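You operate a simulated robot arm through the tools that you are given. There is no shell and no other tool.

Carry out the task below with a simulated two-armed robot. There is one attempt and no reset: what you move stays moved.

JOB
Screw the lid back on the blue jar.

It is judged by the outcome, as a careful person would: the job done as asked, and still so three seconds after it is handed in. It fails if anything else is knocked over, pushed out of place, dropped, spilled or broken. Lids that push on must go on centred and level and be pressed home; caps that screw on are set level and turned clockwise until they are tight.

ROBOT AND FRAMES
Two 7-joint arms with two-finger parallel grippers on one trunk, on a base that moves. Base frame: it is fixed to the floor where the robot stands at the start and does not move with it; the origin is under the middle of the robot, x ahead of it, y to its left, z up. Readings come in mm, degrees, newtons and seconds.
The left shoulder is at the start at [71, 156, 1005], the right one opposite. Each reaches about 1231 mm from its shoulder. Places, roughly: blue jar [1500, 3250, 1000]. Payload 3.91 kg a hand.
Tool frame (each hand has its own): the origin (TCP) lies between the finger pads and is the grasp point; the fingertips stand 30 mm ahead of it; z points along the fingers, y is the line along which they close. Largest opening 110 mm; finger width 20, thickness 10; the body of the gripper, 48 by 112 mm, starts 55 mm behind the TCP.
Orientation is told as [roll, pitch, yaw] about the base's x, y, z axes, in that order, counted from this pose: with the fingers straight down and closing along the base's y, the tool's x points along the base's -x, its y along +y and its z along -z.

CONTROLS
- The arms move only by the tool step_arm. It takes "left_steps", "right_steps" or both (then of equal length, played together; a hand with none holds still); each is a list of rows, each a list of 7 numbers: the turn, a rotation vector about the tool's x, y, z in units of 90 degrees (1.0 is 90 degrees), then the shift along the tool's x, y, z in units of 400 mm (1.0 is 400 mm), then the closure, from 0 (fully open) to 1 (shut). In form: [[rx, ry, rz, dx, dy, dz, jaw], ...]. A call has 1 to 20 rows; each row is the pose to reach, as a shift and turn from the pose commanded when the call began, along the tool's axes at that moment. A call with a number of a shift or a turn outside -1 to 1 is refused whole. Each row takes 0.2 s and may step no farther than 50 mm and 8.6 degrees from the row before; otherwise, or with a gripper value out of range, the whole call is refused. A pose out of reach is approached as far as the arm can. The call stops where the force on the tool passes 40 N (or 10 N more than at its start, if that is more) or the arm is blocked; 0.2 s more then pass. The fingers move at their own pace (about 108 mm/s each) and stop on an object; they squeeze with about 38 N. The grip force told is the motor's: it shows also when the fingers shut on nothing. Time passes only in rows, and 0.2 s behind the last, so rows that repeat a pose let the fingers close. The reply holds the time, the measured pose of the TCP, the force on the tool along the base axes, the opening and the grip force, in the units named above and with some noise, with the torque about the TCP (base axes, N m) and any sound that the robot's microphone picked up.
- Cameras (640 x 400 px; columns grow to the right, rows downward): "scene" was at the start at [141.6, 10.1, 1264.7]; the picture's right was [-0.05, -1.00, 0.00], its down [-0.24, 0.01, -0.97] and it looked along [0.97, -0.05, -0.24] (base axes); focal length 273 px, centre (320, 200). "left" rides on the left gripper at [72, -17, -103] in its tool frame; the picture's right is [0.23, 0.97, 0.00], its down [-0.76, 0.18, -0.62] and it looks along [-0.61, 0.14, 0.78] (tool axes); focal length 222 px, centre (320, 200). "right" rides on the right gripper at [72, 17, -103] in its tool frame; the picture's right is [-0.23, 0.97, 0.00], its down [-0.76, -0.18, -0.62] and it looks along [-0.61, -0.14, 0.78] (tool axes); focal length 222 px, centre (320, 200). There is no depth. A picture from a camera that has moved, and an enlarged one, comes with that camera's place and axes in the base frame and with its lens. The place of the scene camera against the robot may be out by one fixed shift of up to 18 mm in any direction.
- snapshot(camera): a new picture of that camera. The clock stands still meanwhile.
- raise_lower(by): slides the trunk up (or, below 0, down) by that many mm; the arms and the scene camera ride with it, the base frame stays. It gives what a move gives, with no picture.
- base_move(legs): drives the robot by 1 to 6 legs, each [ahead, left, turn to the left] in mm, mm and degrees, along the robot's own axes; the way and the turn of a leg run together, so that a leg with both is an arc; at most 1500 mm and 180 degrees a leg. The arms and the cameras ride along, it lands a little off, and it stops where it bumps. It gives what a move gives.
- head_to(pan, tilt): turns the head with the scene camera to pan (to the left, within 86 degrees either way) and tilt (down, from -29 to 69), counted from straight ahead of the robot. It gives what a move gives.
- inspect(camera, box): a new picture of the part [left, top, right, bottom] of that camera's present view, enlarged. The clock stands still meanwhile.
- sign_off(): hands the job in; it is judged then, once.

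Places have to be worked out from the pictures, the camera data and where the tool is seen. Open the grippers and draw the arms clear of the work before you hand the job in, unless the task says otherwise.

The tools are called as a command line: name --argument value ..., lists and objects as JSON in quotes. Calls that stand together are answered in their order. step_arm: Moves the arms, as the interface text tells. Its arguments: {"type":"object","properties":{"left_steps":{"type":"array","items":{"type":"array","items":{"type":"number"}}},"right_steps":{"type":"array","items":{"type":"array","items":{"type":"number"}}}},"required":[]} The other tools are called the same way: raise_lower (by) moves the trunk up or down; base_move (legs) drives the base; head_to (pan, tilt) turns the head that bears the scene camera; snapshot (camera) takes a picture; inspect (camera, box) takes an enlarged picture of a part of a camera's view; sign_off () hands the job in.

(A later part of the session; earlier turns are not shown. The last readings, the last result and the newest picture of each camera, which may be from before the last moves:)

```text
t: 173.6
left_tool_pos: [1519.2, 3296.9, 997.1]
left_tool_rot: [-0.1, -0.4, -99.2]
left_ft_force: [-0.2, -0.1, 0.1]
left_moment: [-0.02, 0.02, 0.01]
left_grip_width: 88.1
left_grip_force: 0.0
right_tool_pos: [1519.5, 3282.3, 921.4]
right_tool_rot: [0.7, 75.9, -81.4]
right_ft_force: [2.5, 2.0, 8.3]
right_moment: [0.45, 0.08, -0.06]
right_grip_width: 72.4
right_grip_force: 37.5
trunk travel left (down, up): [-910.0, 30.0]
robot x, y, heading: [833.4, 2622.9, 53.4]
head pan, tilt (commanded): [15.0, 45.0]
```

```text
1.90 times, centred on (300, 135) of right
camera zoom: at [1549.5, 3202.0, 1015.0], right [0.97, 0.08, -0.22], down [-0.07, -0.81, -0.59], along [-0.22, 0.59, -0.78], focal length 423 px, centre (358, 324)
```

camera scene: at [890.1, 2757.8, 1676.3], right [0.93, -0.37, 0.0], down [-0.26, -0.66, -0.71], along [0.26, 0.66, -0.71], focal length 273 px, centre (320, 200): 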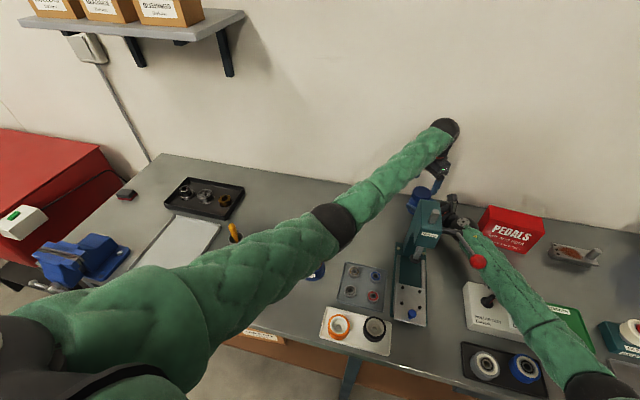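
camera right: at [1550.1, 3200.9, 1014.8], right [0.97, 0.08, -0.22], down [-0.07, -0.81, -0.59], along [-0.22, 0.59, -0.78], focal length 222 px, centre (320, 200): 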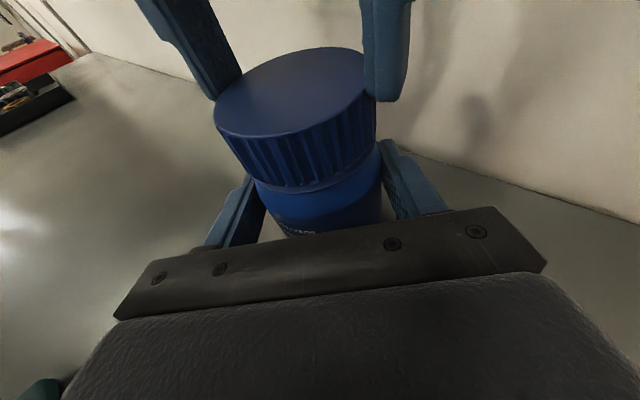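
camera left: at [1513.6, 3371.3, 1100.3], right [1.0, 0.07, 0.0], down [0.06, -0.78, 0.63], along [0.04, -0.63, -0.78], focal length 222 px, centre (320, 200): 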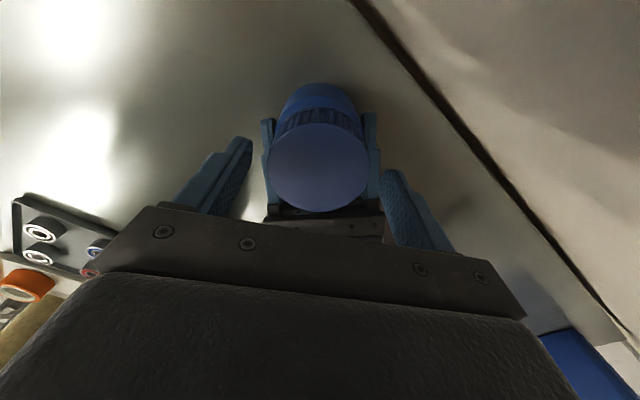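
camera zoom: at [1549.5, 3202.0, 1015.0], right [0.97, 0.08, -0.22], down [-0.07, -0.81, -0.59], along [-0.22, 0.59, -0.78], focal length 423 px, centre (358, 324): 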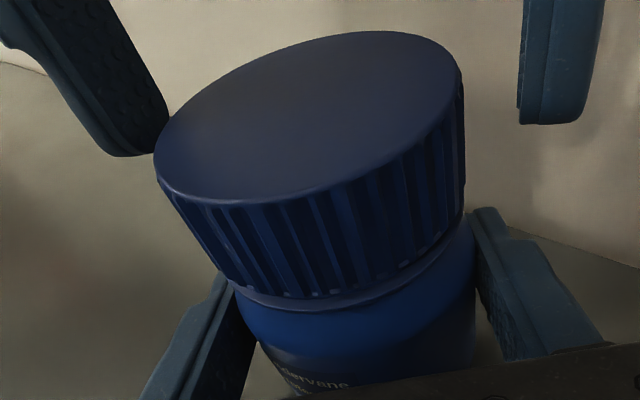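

The lid has moved down a little (gap to the collar is smaller), so the thread is working. I rotate the open hand back counter-clockwise 152° in place for the next stroke.

step_arm --left_steps '[[0, 0, -0.09, 0, 0, 0, 0.2], [0, 0, -0.18, 0, 0, 0, 0.2], [0, 0, -0.27, 0, 0, 0, 0.2], [0, 0, -0.36, 0, 0, 0, 0.2], [0, 0, -0.45, 0, 0, 0, 0.2], [0, 0, -0.54, 0, 0, 0, 0.2], [0, 0, -0.63, 0, 0, 0, 0.2], [0, 0, -0.72, 0, 0, 0, 0.2], [0, 0, -0.81, 0, 0, 0, 0.2], [0, 0, -0.845, 0, 0, 0, 0.2], [0, 0, -0.845, 0, 0, 0, 0.2]]'

step_arm --left_steps '[[0, 0, -0.09, 0, 0, 0, 0.2], [0, 0, -0.18, 0, 0, 0, 0.2], [0, 0, -0.27, 0, 0, 0, 0.2], [0, 0, -0.36, 0, 0, 0, 0.2], [0, 0, -0.45, 0, 0, 0, 0.2], [0, 0, -0.54, 0, 0, 0, 0.2], [0, 0, -0.63, 0, 0, 0, 0.2], [0, 0, -0.72, 0, 0, 0, 0.2], [0, 0, -0.81, 0, 0, 0, 0.2], [0, 0, -0.845, 0, 0, 0, 0.2], [0, 0, -0.845, 0, 0, 0, 0.2]]'

snapshot --camera "scene"

inspect --camera "left" --box '[240, 60, 400, 220]'

```text
t: 176.0
left_tool_pos: [1519.9, 3296.0, 998.0]
left_tool_rot: [-0.3, 0.0, -22.9]
left_ft_force: [-0.6, -0.3, 0.1]
left_moment: [0.01, 0.0, 0.0]
left_grip_width: 88.1
left_grip_force: 0.0
right_tool_pos: [1520.7, 3282.0, 920.8]
right_tool_rot: [0.7, 75.9, -81.4]
right_ft_force: [5.0, 5.3, 16.0]
right_moment: [0.53, 0.22, -0.17]
right_grip_width: 72.3
right_grip_force: 37.9
trunk travel left (down, up): [-910.0, 30.0]
robot x, y, heading: [828.9, 2629.9, 53.7]
head pan, tilt (commanded): [15.0, 45.0]
```

```text
t: 178.4
left_tool_pos: [1519.2, 3294.5, 998.1]
left_tool_rot: [-0.1, 0.2, 53.0]
left_ft_force: [-1.1, 0.7, 0.0]
left_moment: [0.0, 0.01, -0.01]
left_grip_width: 87.9
left_grip_force: 0.1
right_tool_pos: [1519.1, 3281.2, 919.4]
right_tool_rot: [0.7, 75.8, -81.5]
right_ft_force: [3.6, 3.1, 15.7]
right_moment: [0.21, 0.1, -0.03]
right_grip_width: 72.1
right_grip_force: 38.0
trunk travel left (down, up): [-910.0, 30.0]
robot x, y, heading: [831.2, 2628.6, 53.8]
head pan, tilt (commanded): [15.0, 45.0]
```

```text
taken
camera scene: at [888.7, 2757.5, 1676.4], right [0.93, -0.36, 0.0], down [-0.26, -0.66, -0.71], along [0.26, 0.66, -0.71], focal length 273 px, centre (320, 200)
```

scene: 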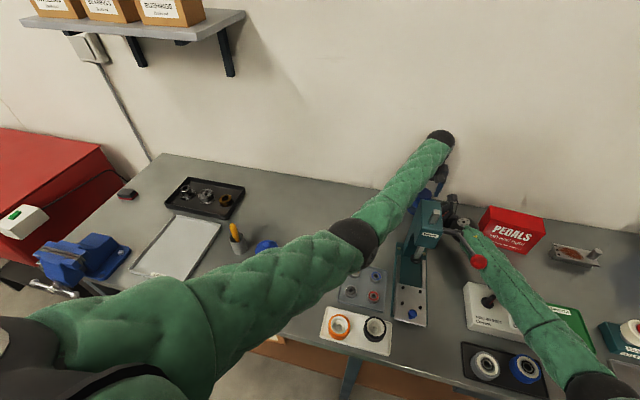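

```text
2.50 times, centred on (320, 140) of left
camera zoom: at [1488.6, 3228.2, 1101.7], right [-0.91, 0.4, 0.0], down [0.32, 0.72, 0.62], along [0.25, 0.57, -0.79], focal length 555 px, centre (320, 350)
```

zoom: 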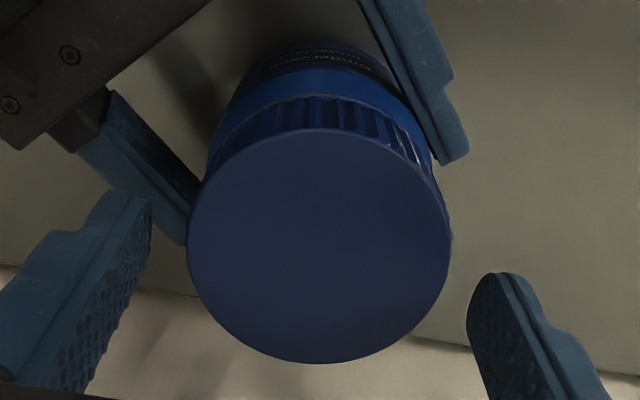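

The lid centre is about (+1.7, −2) mm from the hand axis after allowing for the camera's bias. I correct that and grip the lid again.

step_arm --left_steps '[[0, 0, 0, 0.0043, -0.0049, 0, 0.2], [0, 0, 0, 0.0043, -0.0049, 0, 0.3], [0, 0, 0, 0.0043, -0.0049, 0, 0.38], [0, 0, 0, 0.0043, -0.0049, 0, 1], [0, 0, 0, 0.0043, -0.0049, 0, 1], [0, 0, 0, 0.0043, -0.0049, 0, 1]]'

```text
t: 179.8
left_tool_pos: [1519.1, 3293.3, 997.8]
left_tool_rot: [-0.1, 0.3, 52.9]
left_ft_force: [-6.7, 2.9, -0.6]
left_moment: [0.13, 0.28, 0.0]
left_grip_width: 66.6
left_grip_force: 38.0
right_tool_pos: [1518.7, 3281.4, 920.1]
right_tool_rot: [0.8, 75.9, -81.4]
right_ft_force: [5.0, -2.0, 13.0]
right_moment: [0.23, 0.35, -0.07]
right_grip_width: 72.1
right_grip_force: 38.0
trunk travel left (down, up): [-910.0, 30.0]
robot x, y, heading: [831.7, 2626.5, 53.4]
head pan, tilt (commanded): [15.0, 45.0]
```

Side forces are small now. I turn 72° clockwise with a slight downward follow.

step_arm --left_steps '[[0, 0, 0.09, 0, 0, 0.0004, 1], [0, 0, 0.18, 0, 0, 0.0008, 1], [0, 0, 0.27, 0, 0, 0.0012, 1], [0, 0, 0.36, 0, 0, 0.0016, 1], [0, 0, 0.45, 0, 0, 0.002, 1], [0, 0, 0.54, 0, 0, 0.0024, 1], [0, 0, 0.63, 0, 0, 0.0028, 1], [0, 0, 0.72, 0, 0, 0.003, 1], [0, 0, 0.8, 0, 0, 0.003, 1], [0, 0, 0.8, 0, 0, 0.003, 1]]'

snapshot --camera "right"

```text
t: 182.0
left_tool_pos: [1520.0, 3293.1, 996.6]
left_tool_rot: [-0.3, 0.0, -19.1]
left_ft_force: [-10.6, -8.1, 5.0]
left_moment: [-0.24, 0.55, 0.65]
left_grip_width: 66.2
left_grip_force: 37.9
right_tool_pos: [1519.2, 3281.7, 920.2]
right_tool_rot: [0.7, 75.9, -81.3]
right_ft_force: [8.8, 5.0, 5.0]
right_moment: [-0.07, 0.19, -0.72]
right_grip_width: 72.3
right_grip_force: 38.0
trunk travel left (down, up): [-910.0, 30.0]
robot x, y, heading: [830.3, 2629.7, 53.6]
head pan, tilt (commanded): [15.0, 45.0]
```

```text
taken
camera right: at [1549.2, 3201.2, 1014.6], right [0.97, 0.08, -0.22], down [-0.07, -0.81, -0.59], along [-0.22, 0.59, -0.78], focal length 222 px, centre (320, 200)
```

right: 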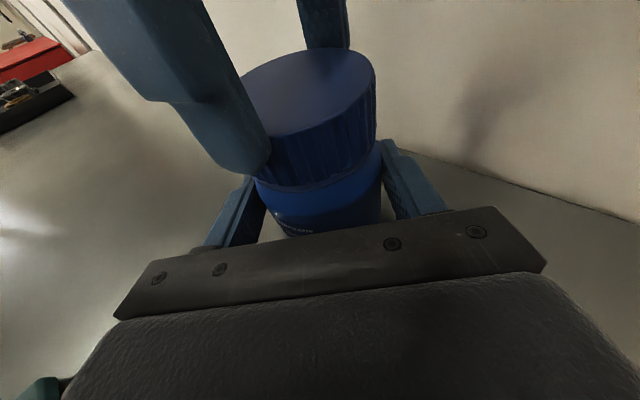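

Turning torque of ~0.65 N·m has appeared and the right hand resists it: the thread is biting. I continue clockwise in smaller amounts, watching torque.

step_arm --left_steps '[[0, 0, 0.08, 0, 0, 0.0004, 1], [0, 0, 0.16, 0, 0, 0.0008, 1], [0, 0, 0.24, 0, 0, 0.0012, 1], [0, 0, 0.32, 0, 0, 0.0015, 1], [0, 0, 0.4, 0, 0, 0.0015, 1], [0, 0, 0.4, 0, 0, 0.0015, 1]]'

inspect --camera "right" --box '[190, 30, 410, 240]'

```text
t: 183.4
left_tool_pos: [1522.2, 3291.5, 995.5]
left_tool_rot: [-0.3, -0.1, -55.2]
left_ft_force: [-0.3, -9.8, 11.3]
left_moment: [-0.35, 0.24, 1.26]
left_grip_width: 66.1
left_grip_force: 38.2
right_tool_pos: [1521.5, 3281.5, 919.2]
right_tool_rot: [0.5, 76.0, -81.6]
right_ft_force: [3.0, 7.3, -6.1]
right_moment: [-0.53, -0.05, -1.21]
right_grip_width: 71.5
right_grip_force: 37.9
trunk travel left (down, up): [-910.0, 30.0]
robot x, y, heading: [831.2, 2629.9, 53.5]
head pan, tilt (commanded): [15.0, 45.0]
```

```text
1.90 times, centred on (300, 135) of right
camera zoom: at [1549.7, 3201.2, 1013.7], right [0.97, 0.08, -0.22], down [-0.07, -0.81, -0.59], along [-0.22, 0.58, -0.78], focal length 423 px, centre (358, 324)
```

zoom: 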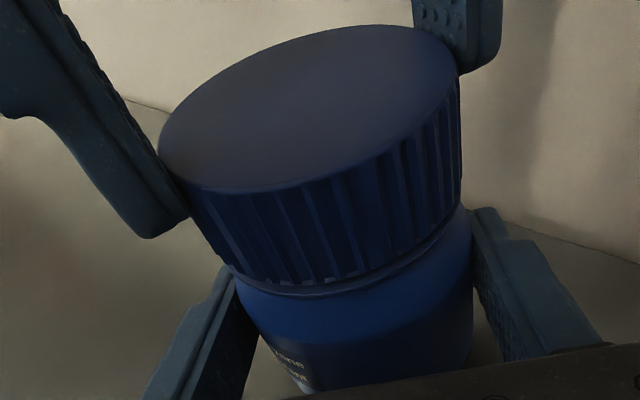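

Torque is up to ~1.26 N·m and the lid's lower edge nearly meets the collar; the jar may be slipping slightly in the right grip (label shifted). I turn another 30° to see whether it is tight.

step_arm --left_steps '[[0, 0, 0.08, 0, 0, 0.0003, 1], [0, 0, 0.16, 0, 0, 0.0005, 1], [0, 0, 0.24, 0, 0, 0.0008, 1], [0, 0, 0.32, 0, 0, 0.001, 1], [0, 0, 0.36, 0, 0, 0.001, 1], [0, 0, 0.36, 0, 0, 0.001, 1]]'

inspect --camera "right" --box '[190, 30, 410, 240]'

```text
t: 184.8
left_tool_pos: [1519.7, 3293.7, 995.7]
left_tool_rot: [-0.1, -0.3, -87.5]
left_ft_force: [-3.4, -2.6, 6.6]
left_moment: [0.19, 0.25, 1.08]
left_grip_width: 66.5
left_grip_force: 38.1
right_tool_pos: [1521.9, 3280.9, 919.2]
right_tool_rot: [0.9, 75.9, -81.4]
right_ft_force: [1.1, 2.4, 1.6]
right_moment: [-0.08, 0.02, -1.0]
right_grip_width: 71.0
right_grip_force: 37.7
trunk travel left (down, up): [-910.0, 30.0]
robot x, y, heading: [834.4, 2629.7, 53.5]
head pan, tilt (commanded): [15.0, 45.0]
stopped in row 6 (left hand): the force on the tool passed its limit at 41 N (the readings are from after the stop); the commanded pose is now the measured one
```

```text
1.90 times, centred on (300, 135) of right
camera zoom: at [1550.6, 3200.9, 1014.6], right [0.97, 0.08, -0.22], down [-0.07, -0.81, -0.59], along [-0.22, 0.59, -0.78], focal length 423 px, centre (358, 324)
```

zoom: 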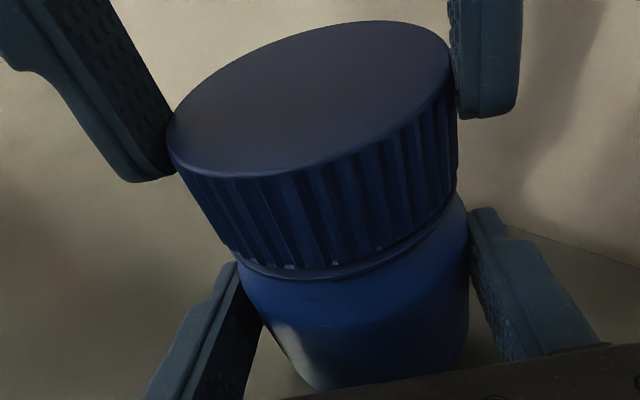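

The label has turned out of sight, so the jar is now rotating together with the lid (thread is tight at ~1.1 N·m, the right grip slips). I check the jar's posture in full views.

snapshot --camera "right"

snapshot --camera "left"

inspect --camera "scene" --box '[390, 150, 510, 240]'

```text
taken
camera right: at [1550.6, 3200.9, 1014.6], right [0.97, 0.08, -0.22], down [-0.07, -0.81, -0.59], along [-0.22, 0.59, -0.78], focal length 222 px, centre (320, 200)
```

right: 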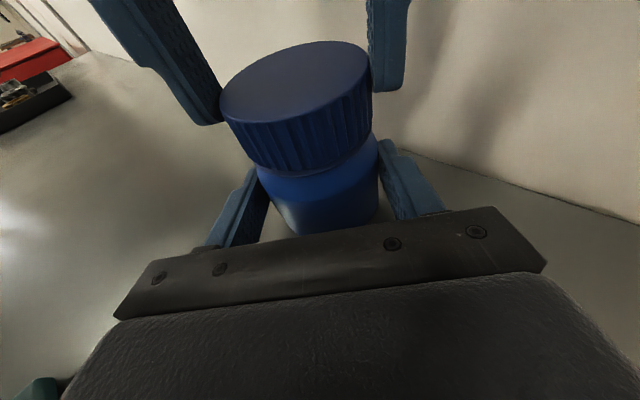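

```text
taken
camera left: at [1499.0, 3365.9, 1099.0], right [0.96, 0.27, 0.0], down [0.21, -0.75, 0.63], along [0.17, -0.61, -0.78], focal length 222 px, centre (320, 200)
```

left: 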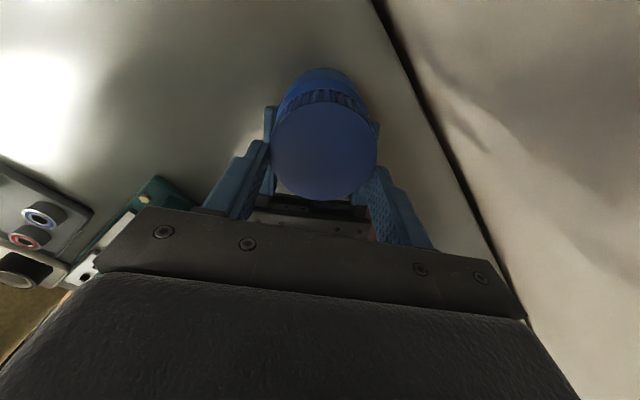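

```text
4.44 times, centred on (450, 195) of scene
camera zoom: at [888.7, 2757.8, 1676.3], right [0.93, -0.36, 0.0], down [-0.26, -0.66, -0.71], along [0.26, 0.66, -0.71], focal length 1213 px, centre (-258, 222)
```

zoom: 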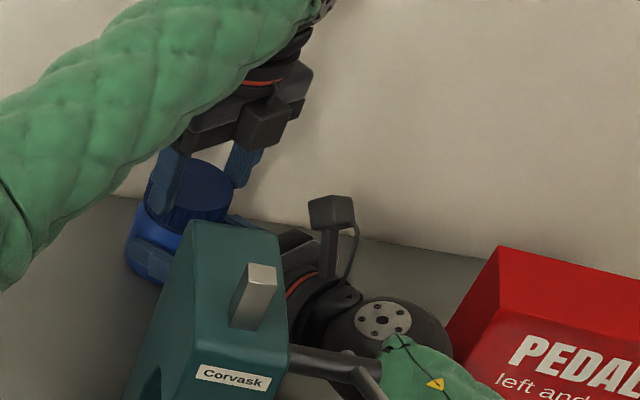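

The jar with lid has crept ~8 mm outward along the right fingers while turning. Before anything else I measure where the lid sits in the left grip now.

inspect --camera "left" --box '[240, 60, 400, 220]'

```text
2.50 times, centred on (320, 140) of left
camera zoom: at [1499.0, 3365.9, 1099.0], right [0.96, 0.27, 0.0], down [0.21, -0.75, 0.63], along [0.17, -0.61, -0.78], focal length 555 px, centre (320, 350)
```

zoom: 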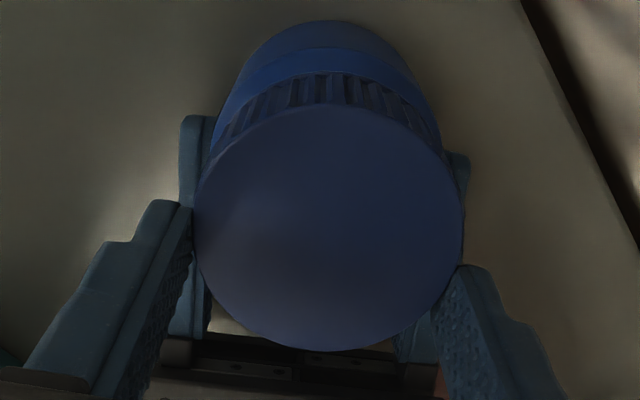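

The torque plateaued at about 1.1–1.25 N·m with the jar starting to turn along, so the lid is tight as far as the grips can transmit. I release the lid and rise a little to inspect it.

step_arm --left_steps '[[0, 0, 0, 0, 0, 0, 0.36], [0, 0, 0, 0, 0, 0, 0.26], [0, 0, 0, 0, 0, 0, 0.15], [0, 0, 0, 0, 0, -0.05, 0.15], [0, 0, 0, 0, 0, -0.12, 0.15], [0, 0, 0, 0, 0, -0.2, 0.15], [0, 0, 0, 0, 0, -0.2, 0.15]]'

inspect --camera "right" --box '[190, 20, 430, 240]'

snapshot --camera "left"

snapshot --camera "scene"

```text
t: 186.4
left_tool_pos: [1520.9, 3292.0, 1074.8]
left_tool_rot: [-0.2, -0.3, -87.5]
left_ft_force: [-0.5, -0.4, -0.2]
left_moment: [0.03, 0.01, -0.02]
left_grip_width: 93.5
left_grip_force: 0.0
right_tool_pos: [1522.6, 3279.8, 919.7]
right_tool_rot: [0.8, 75.9, -81.5]
right_ft_force: [0.2, 0.9, 10.2]
right_moment: [0.51, -0.15, -0.02]
right_grip_width: 70.8
right_grip_force: 37.7
trunk travel left (down, up): [-910.0, 30.0]
robot x, y, heading: [831.7, 2629.9, 53.3]
head pan, tilt (commanded): [15.0, 45.0]
```

```text
1.82 times, centred on (310, 130) of right
camera zoom: at [1550.7, 3201.1, 1014.5], right [0.97, 0.08, -0.22], down [-0.07, -0.81, -0.59], along [-0.22, 0.59, -0.78], focal length 404 px, centre (338, 327)
```

zoom: 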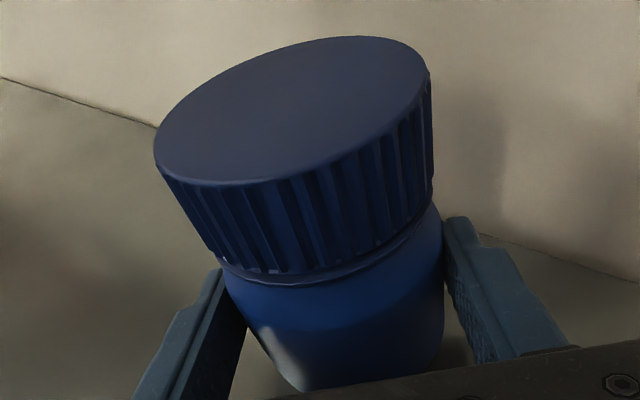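

```text
taken
camera left: at [1499.5, 3366.0, 1178.5], right [0.96, 0.27, 0.0], down [0.21, -0.75, 0.63], along [0.17, -0.61, -0.78], focal length 222 px, centre (320, 200)
```

left: 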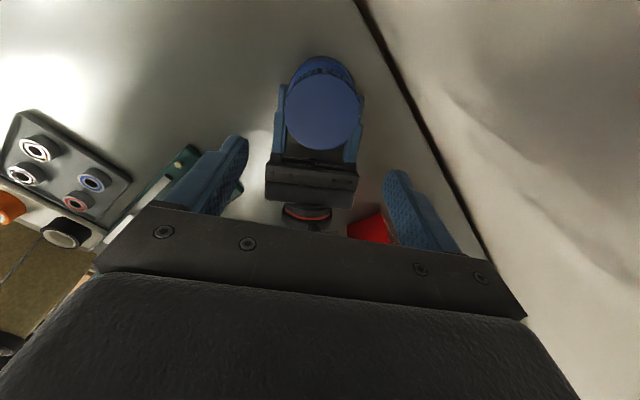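

```text
taken
camera scene: at [889.0, 2757.9, 1676.4], right [0.93, -0.36, 0.0], down [-0.26, -0.66, -0.71], along [0.26, 0.66, -0.71], focal length 273 px, centre (320, 200)
```

scene: 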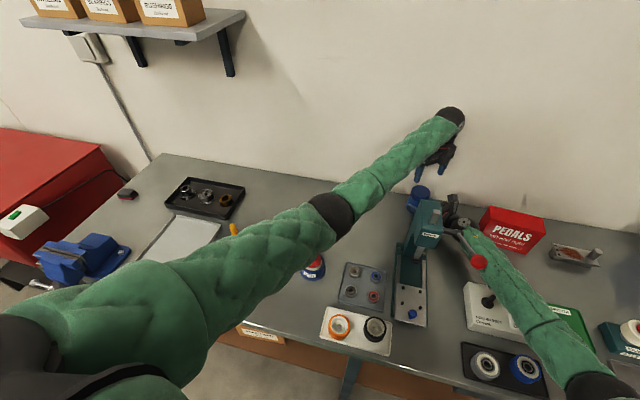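

The lid sits level, close on the collar. For certainty I'll re-centre both grips and apply one more short tightening stroke. First the right hand: open, advance 8 mm so the jar is deep in the fingers again, and close.

step_arm --right_steps '[[0, 0, 0, 0, 0, 0, 0.3], [0, 0, 0, 0, 0, 0, 0.2], [0, 0, 0, 0, 0, 0, 0.15], [0, 0, 0, 0.0024, 0, 0.0097, 0.15], [0, 0, 0, 0.0048, 0, 0.0193, 0.15], [0, 0, 0, 0.0048, 0, 0.0193, 0.15]]'

snapshot --camera "right"

```text
t: 187.8
left_tool_pos: [1521.7, 3294.3, 1074.3]
left_tool_rot: [-0.2, -0.4, -87.5]
left_ft_force: [0.3, 0.1, -0.6]
left_moment: [-0.04, 0.03, 0.02]
left_grip_width: 93.5
left_grip_force: 0.1
right_tool_pos: [1521.5, 3288.6, 919.8]
right_tool_rot: [0.7, 75.7, -81.6]
right_ft_force: [-0.5, 0.3, 0.0]
right_moment: [-0.03, -0.01, 0.03]
right_grip_width: 93.6
right_grip_force: 0.1
trunk travel left (down, up): [-910.0, 30.0]
robot x, y, heading: [834.1, 2628.7, 53.5]
head pan, tilt (commanded): [15.0, 45.0]
```

```text
taken
camera right: at [1550.8, 3208.7, 1014.0], right [0.97, 0.08, -0.22], down [-0.07, -0.81, -0.59], along [-0.22, 0.59, -0.78], focal length 222 px, centre (320, 200)
```

right: 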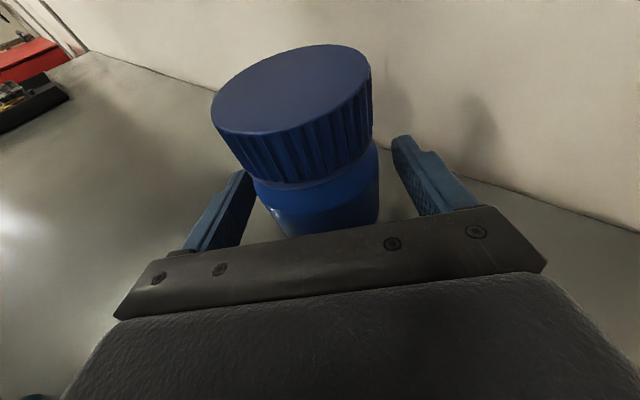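

The jar stands upright and free. I close the right hand on it again, and meanwhile turn the raised left hand back 75° counter-clockwise.

step_arm --right_steps '[[0, 0, 0, 0, 0, 0, 0.25], [0, 0, 0, 0, 0, 0, 0.32], [0, 0, 0, 0, 0, 0, 1], [0, 0, 0, 0, 0, 0, 1], [0, 0, 0, 0, 0, 0, 1], [0, 0, 0, 0, 0, 0, 1], [0, 0, 0, 0, 0, 0, 1], [0, 0, 0, 0, 0, 0, 1], [0, 0, 0, 0, 0, 0, 1], [0, 0, 0, 0, 0, 0, 1], [0, 0, 0, 0, 0, 0, 1]]' --left_steps '[[0, 0, -0.09, 0, 0, 0, 0.15], [0, 0, -0.18, 0, 0, 0, 0.15], [0, 0, -0.27, 0, 0, 0, 0.15], [0, 0, -0.36, 0, 0, 0, 0.15], [0, 0, -0.45, 0, 0, 0, 0.15], [0, 0, -0.54, 0, 0, 0, 0.15], [0, 0, -0.63, 0, 0, 0, 0.15], [0, 0, -0.72, 0, 0, 0, 0.15], [0, 0, -0.81, 0, 0, 0, 0.15], [0, 0, -0.833, 0, 0, 0, 0.15], [0, 0, -0.833, 0, 0, 0, 0.15]]'

inspect --camera "left" --box '[240, 40, 400, 200]'

inspect --camera "right" --box '[190, 20, 430, 240]'

```text
t: 190.2
left_tool_pos: [1521.0, 3294.9, 1075.1]
left_tool_rot: [-0.4, 0.1, -12.4]
left_ft_force: [0.1, -1.6, -0.1]
left_moment: [0.02, -0.01, 0.03]
left_grip_width: 93.8
left_grip_force: 0.1
right_tool_pos: [1521.2, 3288.8, 919.2]
right_tool_rot: [0.7, 75.8, -81.6]
right_ft_force: [0.4, -0.9, 0.3]
right_moment: [0.04, -0.13, -0.05]
right_grip_width: 71.3
right_grip_force: 37.5
trunk travel left (down, up): [-910.0, 30.0]
robot x, y, heading: [829.8, 2625.8, 53.7]
head pan, tilt (commanded): [15.0, 45.0]
```

```text
2.50 times, centred on (320, 120) of left
camera zoom: at [1446.0, 3294.0, 1178.3], right [-0.01, 1.0, -0.01], down [0.78, 0.01, 0.62], along [0.62, 0.0, -0.78], focal length 555 px, centre (320, 400)
```

zoom: 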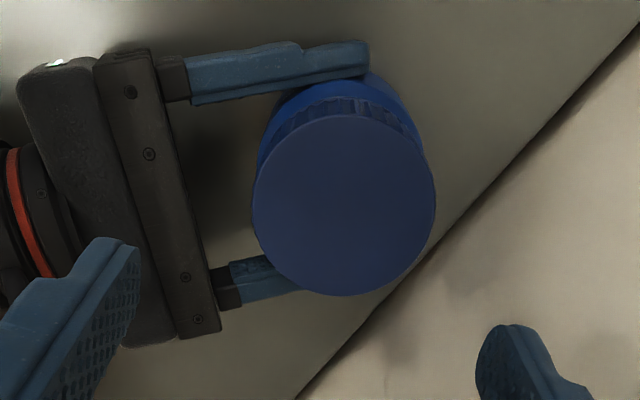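

```text
1.82 times, centred on (310, 130) of right
camera zoom: at [1550.7, 3208.7, 1014.0], right [0.97, 0.08, -0.22], down [-0.07, -0.81, -0.59], along [-0.22, 0.59, -0.78], focal length 404 px, centre (338, 327)
```

zoom: 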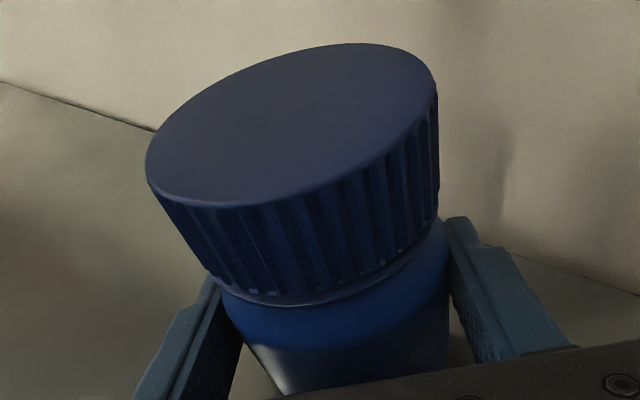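

Right grip is firm again (71.3 mm). The lid centre is ~(+3, +7) mm from the left hand axis; I shift, lower to z≈996 and check before gripping.

step_arm --left_steps '[[0, 0, 0, 0.008, 0.018, 0, 0.15], [0, 0, 0, 0.008, 0.018, 0.07, 0.15], [0, 0, 0, 0.008, 0.018, 0.14, 0.15], [0, 0, 0, 0.008, 0.018, 0.196, 0.15], [0, 0, 0, 0.008, 0.018, 0.196, 0.15]]'

inspect --camera "left" --box '[240, 60, 400, 220]'

```text
t: 191.4
left_tool_pos: [1518.4, 3301.4, 995.4]
left_tool_rot: [-0.4, 0.1, -12.4]
left_ft_force: [0.6, 0.2, -0.4]
left_moment: [0.01, 0.02, 0.01]
left_grip_width: 93.6
left_grip_force: 0.0
right_tool_pos: [1521.8, 3289.1, 919.7]
right_tool_rot: [0.7, 75.8, -81.5]
right_ft_force: [0.0, 0.1, 1.6]
right_moment: [0.04, -0.06, 0.0]
right_grip_width: 70.9
right_grip_force: 37.5
trunk travel left (down, up): [-910.0, 30.0]
robot x, y, heading: [831.1, 2626.9, 53.6]
head pan, tilt (commanded): [15.0, 45.0]
```

```text
2.50 times, centred on (320, 140) of left
camera zoom: at [1443.8, 3300.9, 1099.8], right [-0.01, 1.0, -0.01], down [0.78, 0.01, 0.62], along [0.62, 0.0, -0.78], focal length 555 px, centre (320, 350)
```

zoom: 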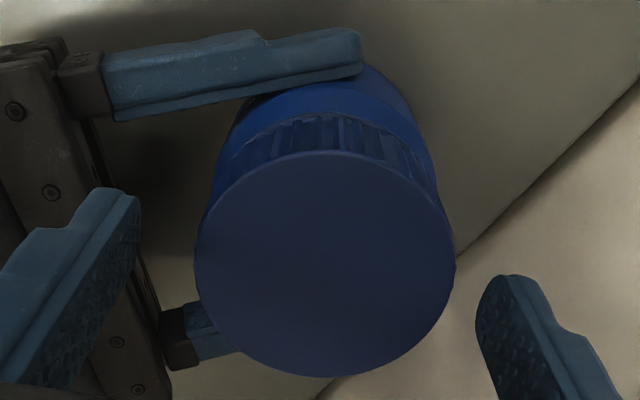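

Well centred (within ~1–2 mm). I close on the lid and read the forces.

step_arm --left_steps '[[0, 0, 0, 0, 0, 0, 0.3], [0, 0, 0, 0, 0, 0, 0.38], [0, 0, 0, 0, 0, 0, 1], [0, 0, 0, 0, 0, 0, 1], [0, 0, 0, 0, 0, 0, 1]]'

```text
t: 192.7
left_tool_pos: [1518.0, 3304.0, 996.5]
left_tool_rot: [-0.4, 0.1, -12.5]
left_ft_force: [7.4, 24.1, -3.0]
left_moment: [1.02, -0.29, 0.04]
left_grip_width: 66.8
left_grip_force: 37.9
right_tool_pos: [1522.5, 3288.5, 919.3]
right_tool_rot: [0.7, 75.8, -81.6]
right_ft_force: [-9.4, -20.0, 11.9]
right_moment: [0.77, -0.29, 0.08]
right_grip_width: 70.9
right_grip_force: 38.2
trunk travel left (down, up): [-910.0, 30.0]
robot x, y, heading: [832.1, 2627.4, 53.5]
head pan, tilt (commanded): [15.0, 45.0]
```

There's a 25 N sideways load; I shift 1.7 mm along y to relieve and turn 20° clockwise to read the torque.

step_arm --left_steps '[[0, 0, 0, -0.0002, 0.002, 0.0005, 1], [0, 0, 0, -0.0004, 0.004, 0.001, 1], [0, 0, 0.07, -0.0004, 0.004, 0.001, 1], [0, 0, 0.14, -0.0004, 0.004, 0.001, 1], [0, 0, 0.22, -0.0004, 0.004, 0.001, 1], [0, 0, 0.22, -0.0004, 0.004, 0.001, 1]]'

inspect --camera "right" --box '[190, 20, 430, 240]'

```text
t: 194.1
left_tool_pos: [1519.6, 3300.7, 995.2]
left_tool_rot: [-0.6, -0.2, -32.5]
left_ft_force: [-4.4, -10.8, 1.8]
left_moment: [-0.61, 0.16, 0.76]
left_grip_width: 65.5
left_grip_force: 37.7
right_tool_pos: [1523.1, 3288.8, 919.4]
right_tool_rot: [0.7, 75.7, -81.6]
right_ft_force: [5.4, 11.5, -4.5]
right_moment: [-0.36, 0.15, -0.84]
right_grip_width: 71.8
right_grip_force: 37.6
trunk travel left (down, up): [-910.0, 30.0]
robot x, y, heading: [830.9, 2624.6, 53.8]
head pan, tilt (commanded): [15.0, 45.0]
```

```text
1.82 times, centred on (310, 130) of right
camera zoom: at [1550.8, 3208.5, 1013.9], right [0.97, 0.08, -0.22], down [-0.07, -0.81, -0.59], along [-0.22, 0.59, -0.78], focal length 404 px, centre (338, 327)
```

zoom: 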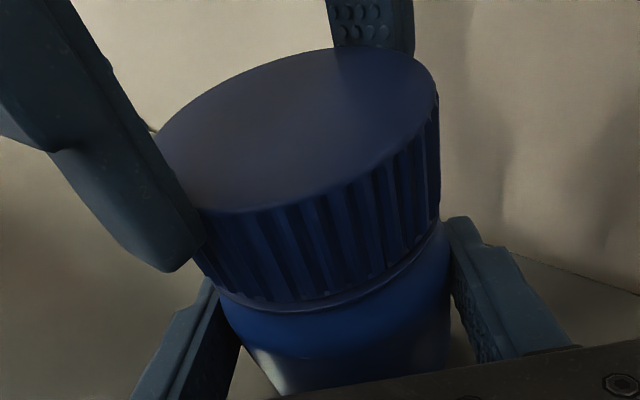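

Torque is 0.76 N·m after 20° and the jar hasn't turned (its pale patch is at the same place). I continue 18° more.

step_arm --left_steps '[[0, 0, 0.07, 0, 0.001, 0.0003, 1], [0, 0, 0.14, 0, 0.001, 0.0005, 1], [0, 0, 0.2, 0, 0.001, 0.0005, 1], [0, 0, 0.2, 0, 0.001, 0.0005, 1]]'

inspect --camera "right" --box '[190, 20, 430, 240]'

```text
t: 195.1
left_tool_pos: [1519.7, 3304.2, 995.3]
left_tool_rot: [-0.4, -0.1, -50.5]
left_ft_force: [-0.7, 6.5, -0.5]
left_moment: [0.37, 0.02, 0.5]
left_grip_width: 65.9
left_grip_force: 38.2
right_tool_pos: [1522.0, 3288.9, 919.6]
right_tool_rot: [0.6, 75.8, -81.7]
right_ft_force: [-0.1, -7.7, 1.5]
right_moment: [0.2, 0.22, -0.48]
right_grip_width: 70.9
right_grip_force: 37.9
trunk travel left (down, up): [-910.0, 30.0]
robot x, y, heading: [833.1, 2627.1, 53.7]
head pan, tilt (commanded): [15.0, 45.0]
```

```text
1.82 times, centred on (310, 130) of right
camera zoom: at [1551.0, 3208.3, 1013.5], right [0.97, 0.08, -0.22], down [-0.07, -0.81, -0.59], along [-0.22, 0.59, -0.78], focal length 404 px, centre (338, 327)
```

zoom: 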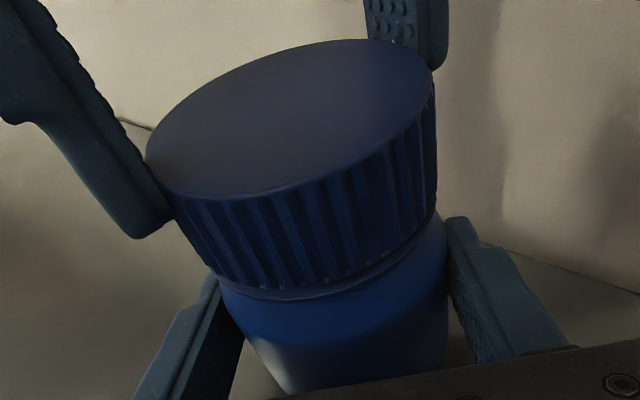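

Torque fell to 0.5 N·m with lower side load while the jar stayed still, so the lid is still turning on the thread. I continue 34° to the end of this stroke.

step_arm --left_steps '[[0, 0, 0.08, 0, 0.0008, 0.0003, 1], [0, 0, 0.16, 0, 0.001, 0.0005, 1], [0, 0, 0.24, 0, 0.001, 0.0008, 1], [0, 0, 0.32, 0, 0.001, 0.001, 1], [0, 0, 0.38, 0, 0.001, 0.001, 1], [0, 0, 0.38, 0, 0.001, 0.001, 1]]'

inspect --camera "right" --box '[190, 20, 430, 240]'

```text
t: 196.4
left_tool_pos: [1520.4, 3303.8, 995.1]
left_tool_rot: [-0.3, -0.3, -84.6]
left_ft_force: [-0.1, 2.2, -0.1]
left_moment: [0.09, 0.02, 1.38]
left_grip_width: 66.5
left_grip_force: 37.7
right_tool_pos: [1521.8, 3287.5, 918.5]
right_tool_rot: [0.7, 75.8, -81.7]
right_ft_force: [-0.6, -2.7, -3.9]
right_moment: [0.05, -0.06, -1.35]
right_grip_width: 71.1
right_grip_force: 38.2
trunk travel left (down, up): [-910.0, 30.0]
robot x, y, heading: [834.3, 2623.4, 53.4]
head pan, tilt (commanded): [15.0, 45.0]
```

```text
1.82 times, centred on (310, 130) of right
camera zoom: at [1550.9, 3208.3, 1013.5], right [0.97, 0.08, -0.22], down [-0.07, -0.81, -0.59], along [-0.22, 0.59, -0.78], focal length 404 px, centre (338, 327)
```

zoom: 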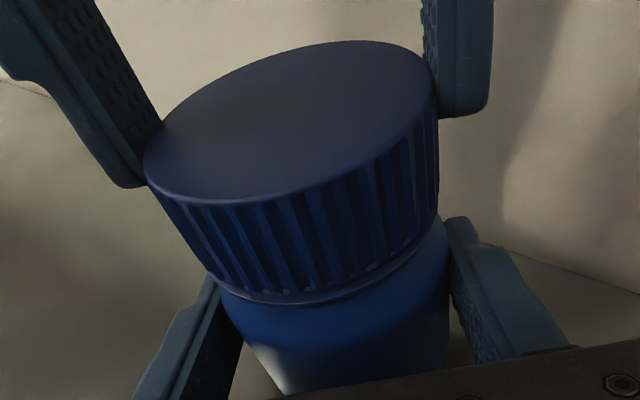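

Now a pure turning torque of ~1.4 N·m with no side load, and the jar itself still: the lid is tightening up for real. I take one more bite to confirm: release, turn back 60°, and regrip.

step_arm --left_steps '[[0, 0, 0, 0, 0, 0, 0.36], [0, 0, 0, 0, 0, 0, 0.26], [0, 0, 0, 0, 0, 0, 0.18], [0, 0, -0.09, 0, 0, 0, 0.18], [0, 0, -0.18, 0, 0, 0, 0.18], [0, 0, -0.27, 0, 0, 0, 0.18], [0, 0, -0.36, 0, 0, 0, 0.18], [0, 0, -0.45, 0, 0, 0, 0.18], [0, 0, -0.54, 0, 0, 0, 0.18], [0, 0, -0.63, 0, 0, 0, 0.18], [0, 0, -0.7, 0, 0, 0, 0.18], [0, 0, -0.7, 0, 0, 0, 0.18]]'

inspect --camera "left" --box '[240, 60, 400, 220]'

inspect --camera "right" --box '[190, 20, 430, 240]'

```text
t: 199.1
left_tool_pos: [1520.9, 3303.7, 995.3]
left_tool_rot: [-0.5, 0.2, -21.4]
left_ft_force: [0.3, 0.2, 0.2]
left_moment: [0.03, 0.01, -0.02]
left_grip_width: 90.2
left_grip_force: 0.0
right_tool_pos: [1521.5, 3288.3, 919.0]
right_tool_rot: [0.7, 75.8, -81.7]
right_ft_force: [0.1, 0.1, -2.5]
right_moment: [-0.07, -0.01, 0.0]
right_grip_width: 71.3
right_grip_force: 38.1
trunk travel left (down, up): [-910.0, 30.0]
robot x, y, heading: [830.2, 2625.4, 53.4]
head pan, tilt (commanded): [15.0, 45.0]
```

```text
2.50 times, centred on (320, 140) of left
camera zoom: at [1446.0, 3314.5, 1098.9], right [0.14, 0.99, -0.01], down [0.78, -0.11, 0.62], along [0.61, -0.09, -0.78], focal length 555 px, centre (320, 350)
```

zoom: 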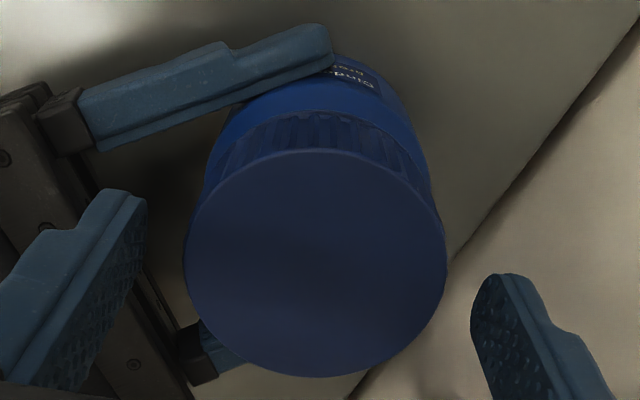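

```text
1.82 times, centred on (310, 130) of right
camera zoom: at [1551.0, 3208.3, 1013.5], right [0.97, 0.08, -0.22], down [-0.07, -0.81, -0.59], along [-0.22, 0.59, -0.78], focal length 404 px, centre (338, 327)
```

zoom: 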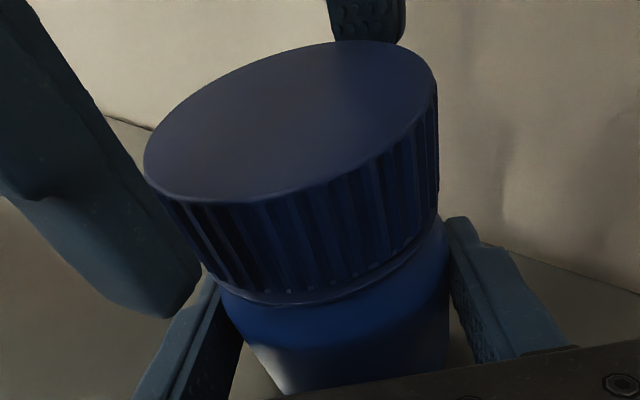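

The jar's label came into view on another side, so at ~1.4 N·m the jar slipped round with the lid, meaning the lid itself is tight. One last confirming bite: centre (−1.9 mm in y), grip, and turn 18°.

step_arm --left_steps '[[0, 0, 0, 0, -0.004, 0, 0.18], [0, 0, 0, 0, -0.004, 0, 0.3], [0, 0, 0, 0, -0.004, 0, 0.38], [0, 0, 0, 0, -0.004, 0, 1], [0, 0, 0, 0, -0.004, 0, 1], [0, 0, 0, 0, -0.004, 0, 1]]'

step_arm --left_steps '[[0, 0, 0.05, 0, 0, 0, 1], [0, 0, 0.1, 0, 0, 0, 1], [0, 0, 0.1, 0, 0, 0, 1]]'

step_arm --left_steps '[[0, 0, 0.06, 0, 0, 0, 1], [0, 0, 0.12, 0, 0, 0, 1], [0, 0, 0.12, 0, 0, 0, 1]]'

```text
t: 200.4
left_tool_pos: [1519.9, 3302.6, 995.2]
left_tool_rot: [-0.4, 0.1, -21.4]
left_ft_force: [6.1, 10.0, -0.8]
left_moment: [0.39, -0.21, 0.01]
left_grip_width: 66.4
left_grip_force: 37.4
right_tool_pos: [1521.3, 3288.4, 919.0]
right_tool_rot: [0.5, 75.7, -81.7]
right_ft_force: [-5.4, -9.7, -3.2]
right_moment: [0.26, -0.25, 0.12]
right_grip_width: 71.0
right_grip_force: 38.7
trunk travel left (down, up): [-910.0, 30.0]
robot x, y, heading: [832.2, 2624.3, 53.6]
head pan, tilt (commanded): [15.0, 45.0]
```

```text
t: 201.2
left_tool_pos: [1518.7, 3303.7, 995.1]
left_tool_rot: [-0.5, 0.1, -30.5]
left_ft_force: [-6.5, 10.9, 0.7]
left_moment: [0.31, 0.2, 1.18]
left_grip_width: 66.1
left_grip_force: 38.2
right_tool_pos: [1522.6, 3289.9, 919.4]
right_tool_rot: [0.5, 75.8, -81.7]
right_ft_force: [5.8, -9.3, 0.3]
right_moment: [0.45, 0.24, -1.22]
right_grip_width: 71.4
right_grip_force: 37.8
trunk travel left (down, up): [-910.0, 30.0]
robot x, y, heading: [831.5, 2628.1, 53.3]
head pan, tilt (commanded): [15.0, 45.0]
```

```text
t: 202.1
left_tool_pos: [1519.9, 3300.1, 994.6]
left_tool_rot: [-0.5, -0.1, -41.5]
left_ft_force: [-1.6, -14.7, 3.6]
left_moment: [-0.63, -0.02, 0.78]
left_grip_width: 66.3
left_grip_force: 38.3
right_tool_pos: [1521.8, 3288.9, 919.1]
right_tool_rot: [0.5, 75.8, -81.8]
right_ft_force: [1.2, 14.3, -7.0]
right_moment: [-0.59, 0.14, -0.78]
right_grip_width: 72.1
right_grip_force: 38.0
trunk travel left (down, up): [-910.0, 30.0]
robot x, y, heading: [832.1, 2629.0, 53.6]
head pan, tilt (commanded): [15.0, 45.0]
```

Torque jumped to ~1.2 N·m within 9°, then the jar slipped in the right grip: the lid is tight. I look once more at the seating.

inspect --camera "right" --box '[190, 20, 430, 240]'

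inspect --camera "left" --box '[240, 60, 400, 220]'

```text
1.82 times, centred on (310, 130) of right
camera zoom: at [1551.0, 3208.3, 1013.7], right [0.97, 0.08, -0.22], down [-0.07, -0.81, -0.59], along [-0.22, 0.59, -0.78], focal length 404 px, centre (338, 327)
```

zoom: 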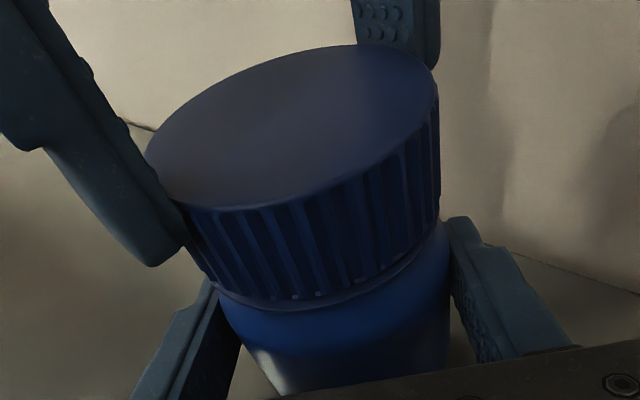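

```text
2.50 times, centred on (320, 140) of left
camera zoom: at [1455.2, 3335.9, 1098.7], right [0.47, 0.88, -0.01], down [0.69, -0.37, 0.62], along [0.55, -0.3, -0.78], focal length 555 px, centre (320, 350)
```

zoom: 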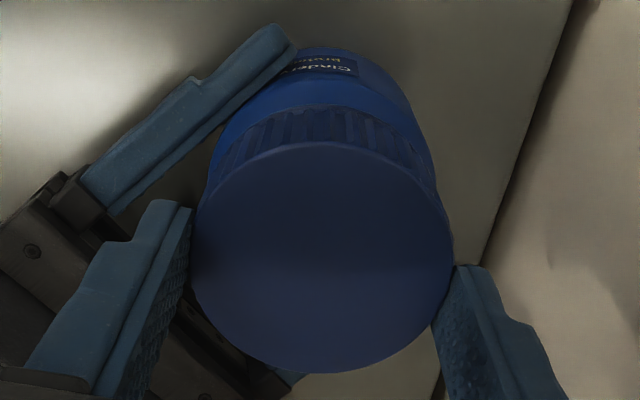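

I zoom tightly on the lid's lower edge to check whether any gap to the collar remains.

inspect --camera "right" --box '[250, 130, 370, 205]'

```text
5.33 times, centred on (310, 168) of right
camera zoom: at [1551.0, 3208.3, 1013.7], right [0.97, 0.08, -0.22], down [-0.07, -0.81, -0.59], along [-0.22, 0.59, -0.78], focal length 1185 px, centre (373, 373)
```

zoom: 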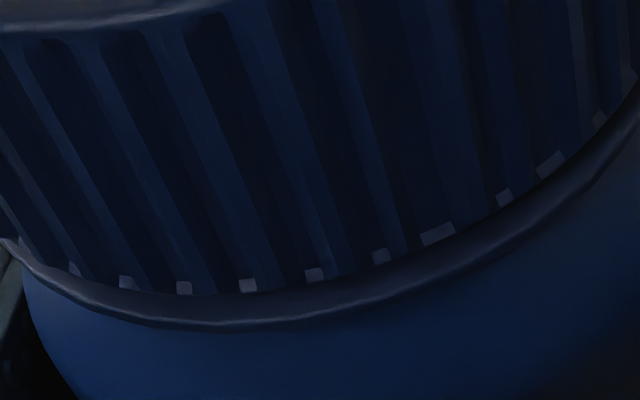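

The lid's rim is seated flush on the collar all round, no neck visible: it is fully down and tight. I open the left hand and lift it clear.

step_arm --left_steps '[[0, 0, 0, 0, 0, 0, 0.36], [0, 0, 0, 0, 0, 0, 0.26], [0, 0, 0, 0, 0, 0, 0.15], [0, 0, 0, 0, 0, 0, 0.15], [0, 0, 0, 0, 0, -0.06, 0.15], [0, 0, 0, 0, 0, -0.14, 0.15], [0, 0, 0, 0, 0, -0.23, 0.15], [0, 0, 0, 0, 0, -0.32, 0.15], [0, 0, 0, 0, 0, -0.32, 0.15]]'

snapshot --camera "left"

snapshot --camera "right"

```text
t: 204.1
left_tool_pos: [1521.4, 3303.0, 1123.2]
left_tool_rot: [-0.4, -0.1, -41.2]
left_ft_force: [-0.9, 0.0, 0.7]
left_moment: [0.02, -0.01, -0.01]
left_grip_width: 93.5
left_grip_force: 0.1
right_tool_pos: [1522.2, 3288.5, 918.5]
right_tool_rot: [0.6, 75.7, -81.7]
right_ft_force: [-0.1, 0.2, -2.7]
right_moment: [-0.05, 0.02, -0.01]
right_grip_width: 71.9
right_grip_force: 38.6
trunk travel left (down, up): [-910.0, 30.0]
robot x, y, heading: [831.4, 2628.0, 53.3]
head pan, tilt (commanded): [15.0, 45.0]
```

```text
taken
camera left: at [1454.9, 3338.6, 1226.4], right [0.47, 0.88, -0.01], down [0.69, -0.37, 0.62], along [0.55, -0.3, -0.78], focal length 222 px, centre (320, 200)
```

left: 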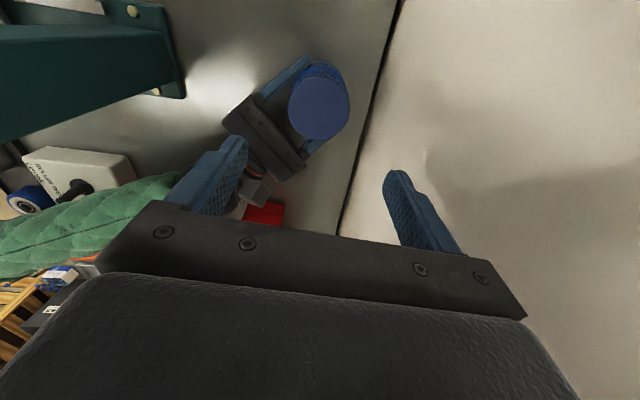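

```text
taken
camera right: at [1551.1, 3208.4, 1013.5], right [0.97, 0.08, -0.22], down [-0.07, -0.81, -0.59], along [-0.22, 0.59, -0.78], focal length 222 px, centre (320, 200)
```

right: 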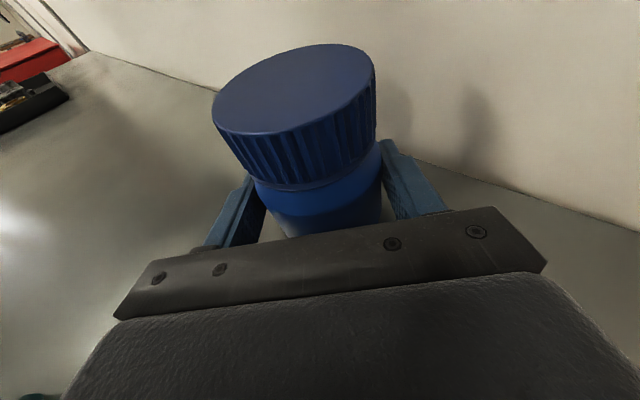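

The lidded jar stands upright in the right grip. I move the left hand away to the left, clear of the work.

step_arm --left_steps '[[0, 0, 0, 0.096, -0.034, 0, 0.15], [0, 0, 0, 0.191, -0.069, 0, 0.15], [0, 0, 0, 0.287, -0.103, 0, 0.15], [0, 0, 0, 0.382, -0.137, 0, 0.15], [0, 0, 0, 0.478, -0.172, 0, 0.15], [0, 0, 0, 0.5735, -0.206, 0, 0.15], [0, 0, 0, 0.5735, -0.206, 0, 0.15]]'

snapshot --camera "scene"

```text
t: 205.7
left_tool_pos: [1293.7, 3391.6, 1123.6]
left_tool_rot: [-0.4, -0.1, -41.3]
left_ft_force: [0.6, 0.1, 0.3]
left_moment: [-0.02, 0.0, 0.01]
left_grip_width: 93.4
left_grip_force: 0.1
right_tool_pos: [1521.7, 3290.2, 919.0]
right_tool_rot: [0.5, 76.0, -81.7]
right_ft_force: [0.2, 0.0, -3.7]
right_moment: [-0.05, -0.02, 0.0]
right_grip_width: 71.6
right_grip_force: 37.7
trunk travel left (down, up): [-910.0, 30.0]
robot x, y, heading: [835.0, 2625.1, 53.4]
head pan, tilt (commanded): [15.0, 45.0]
```

```text
taken
camera scene: at [890.8, 2757.3, 1676.5], right [0.93, -0.36, 0.0], down [-0.26, -0.66, -0.71], along [0.26, 0.66, -0.71], focal length 273 px, centre (320, 200)
```

scene: 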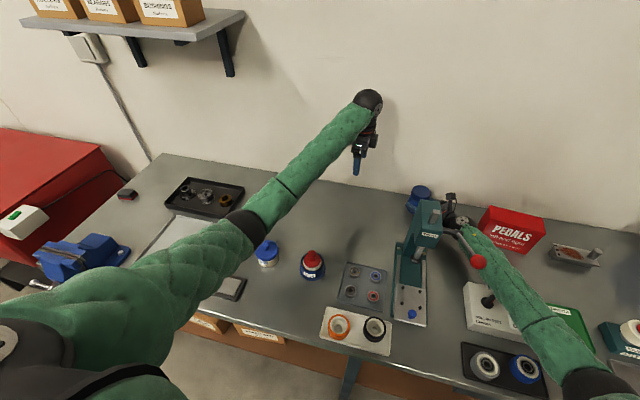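

Now I return the jar to its original spot with the right hand: lift 7 mm, move ~42 mm back, and set it down.

step_arm --right_steps '[[0, 0, 0, 0.017, 0, -0.0043, 1], [0, 0, 0, 0.0105, -0.0016, -0.03, 1], [0, 0, 0, 0.0041, -0.0033, -0.0558, 1], [0, 0, 0, -0.0023, -0.0049, -0.0815, 1], [0, 0, 0, -0.0088, -0.0065, -0.1073, 1], [0, 0, 0, -0.019, -0.0065, -0.105, 1], [0, 0, 0, -0.0294, -0.0065, -0.1021, 1], [0, 0, 0, -0.0294, -0.0065, -0.1021, 1]]'

snapshot --camera "right"

snapshot --camera "scene"

```text
t: 207.4
left_tool_pos: [1294.0, 3393.0, 1123.3]
left_tool_rot: [-0.4, -0.1, -41.3]
left_ft_force: [0.0, 0.2, 0.0]
left_moment: [0.0, 0.01, 0.0]
left_grip_width: 93.4
left_grip_force: 0.1
right_tool_pos: [1524.9, 3246.5, 919.0]
right_tool_rot: [0.9, 75.8, -81.4]
right_ft_force: [1.0, 0.4, 6.4]
right_moment: [0.24, 0.03, 0.0]
right_grip_width: 72.0
right_grip_force: 37.5
trunk travel left (down, up): [-910.0, 30.0]
robot x, y, heading: [832.7, 2626.0, 53.9]
head pan, tilt (commanded): [15.0, 45.0]
```

```text
taken
camera right: at [1552.9, 3166.8, 1013.3], right [0.97, 0.08, -0.22], down [-0.07, -0.81, -0.59], along [-0.22, 0.59, -0.78], focal length 222 px, centre (320, 200)
```

right: 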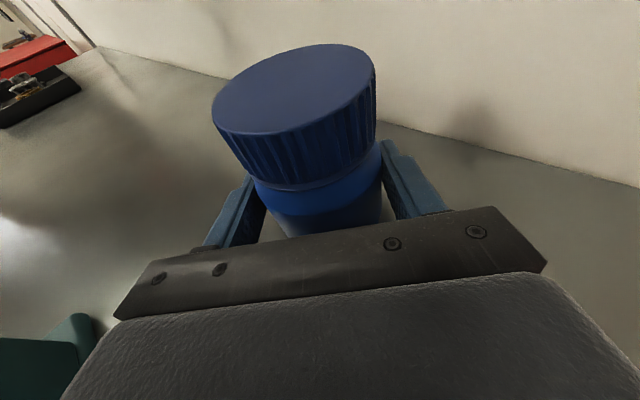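

```text
taken
camera scene: at [889.1, 2758.2, 1676.5], right [0.93, -0.36, 0.0], down [-0.26, -0.66, -0.71], along [0.26, 0.66, -0.71], focal length 273 px, centre (320, 200)
```

scene: 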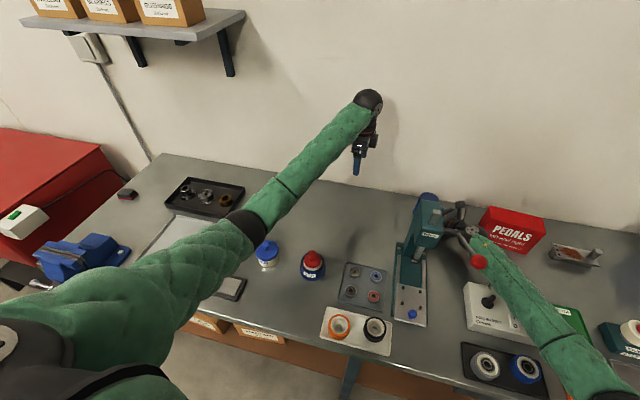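

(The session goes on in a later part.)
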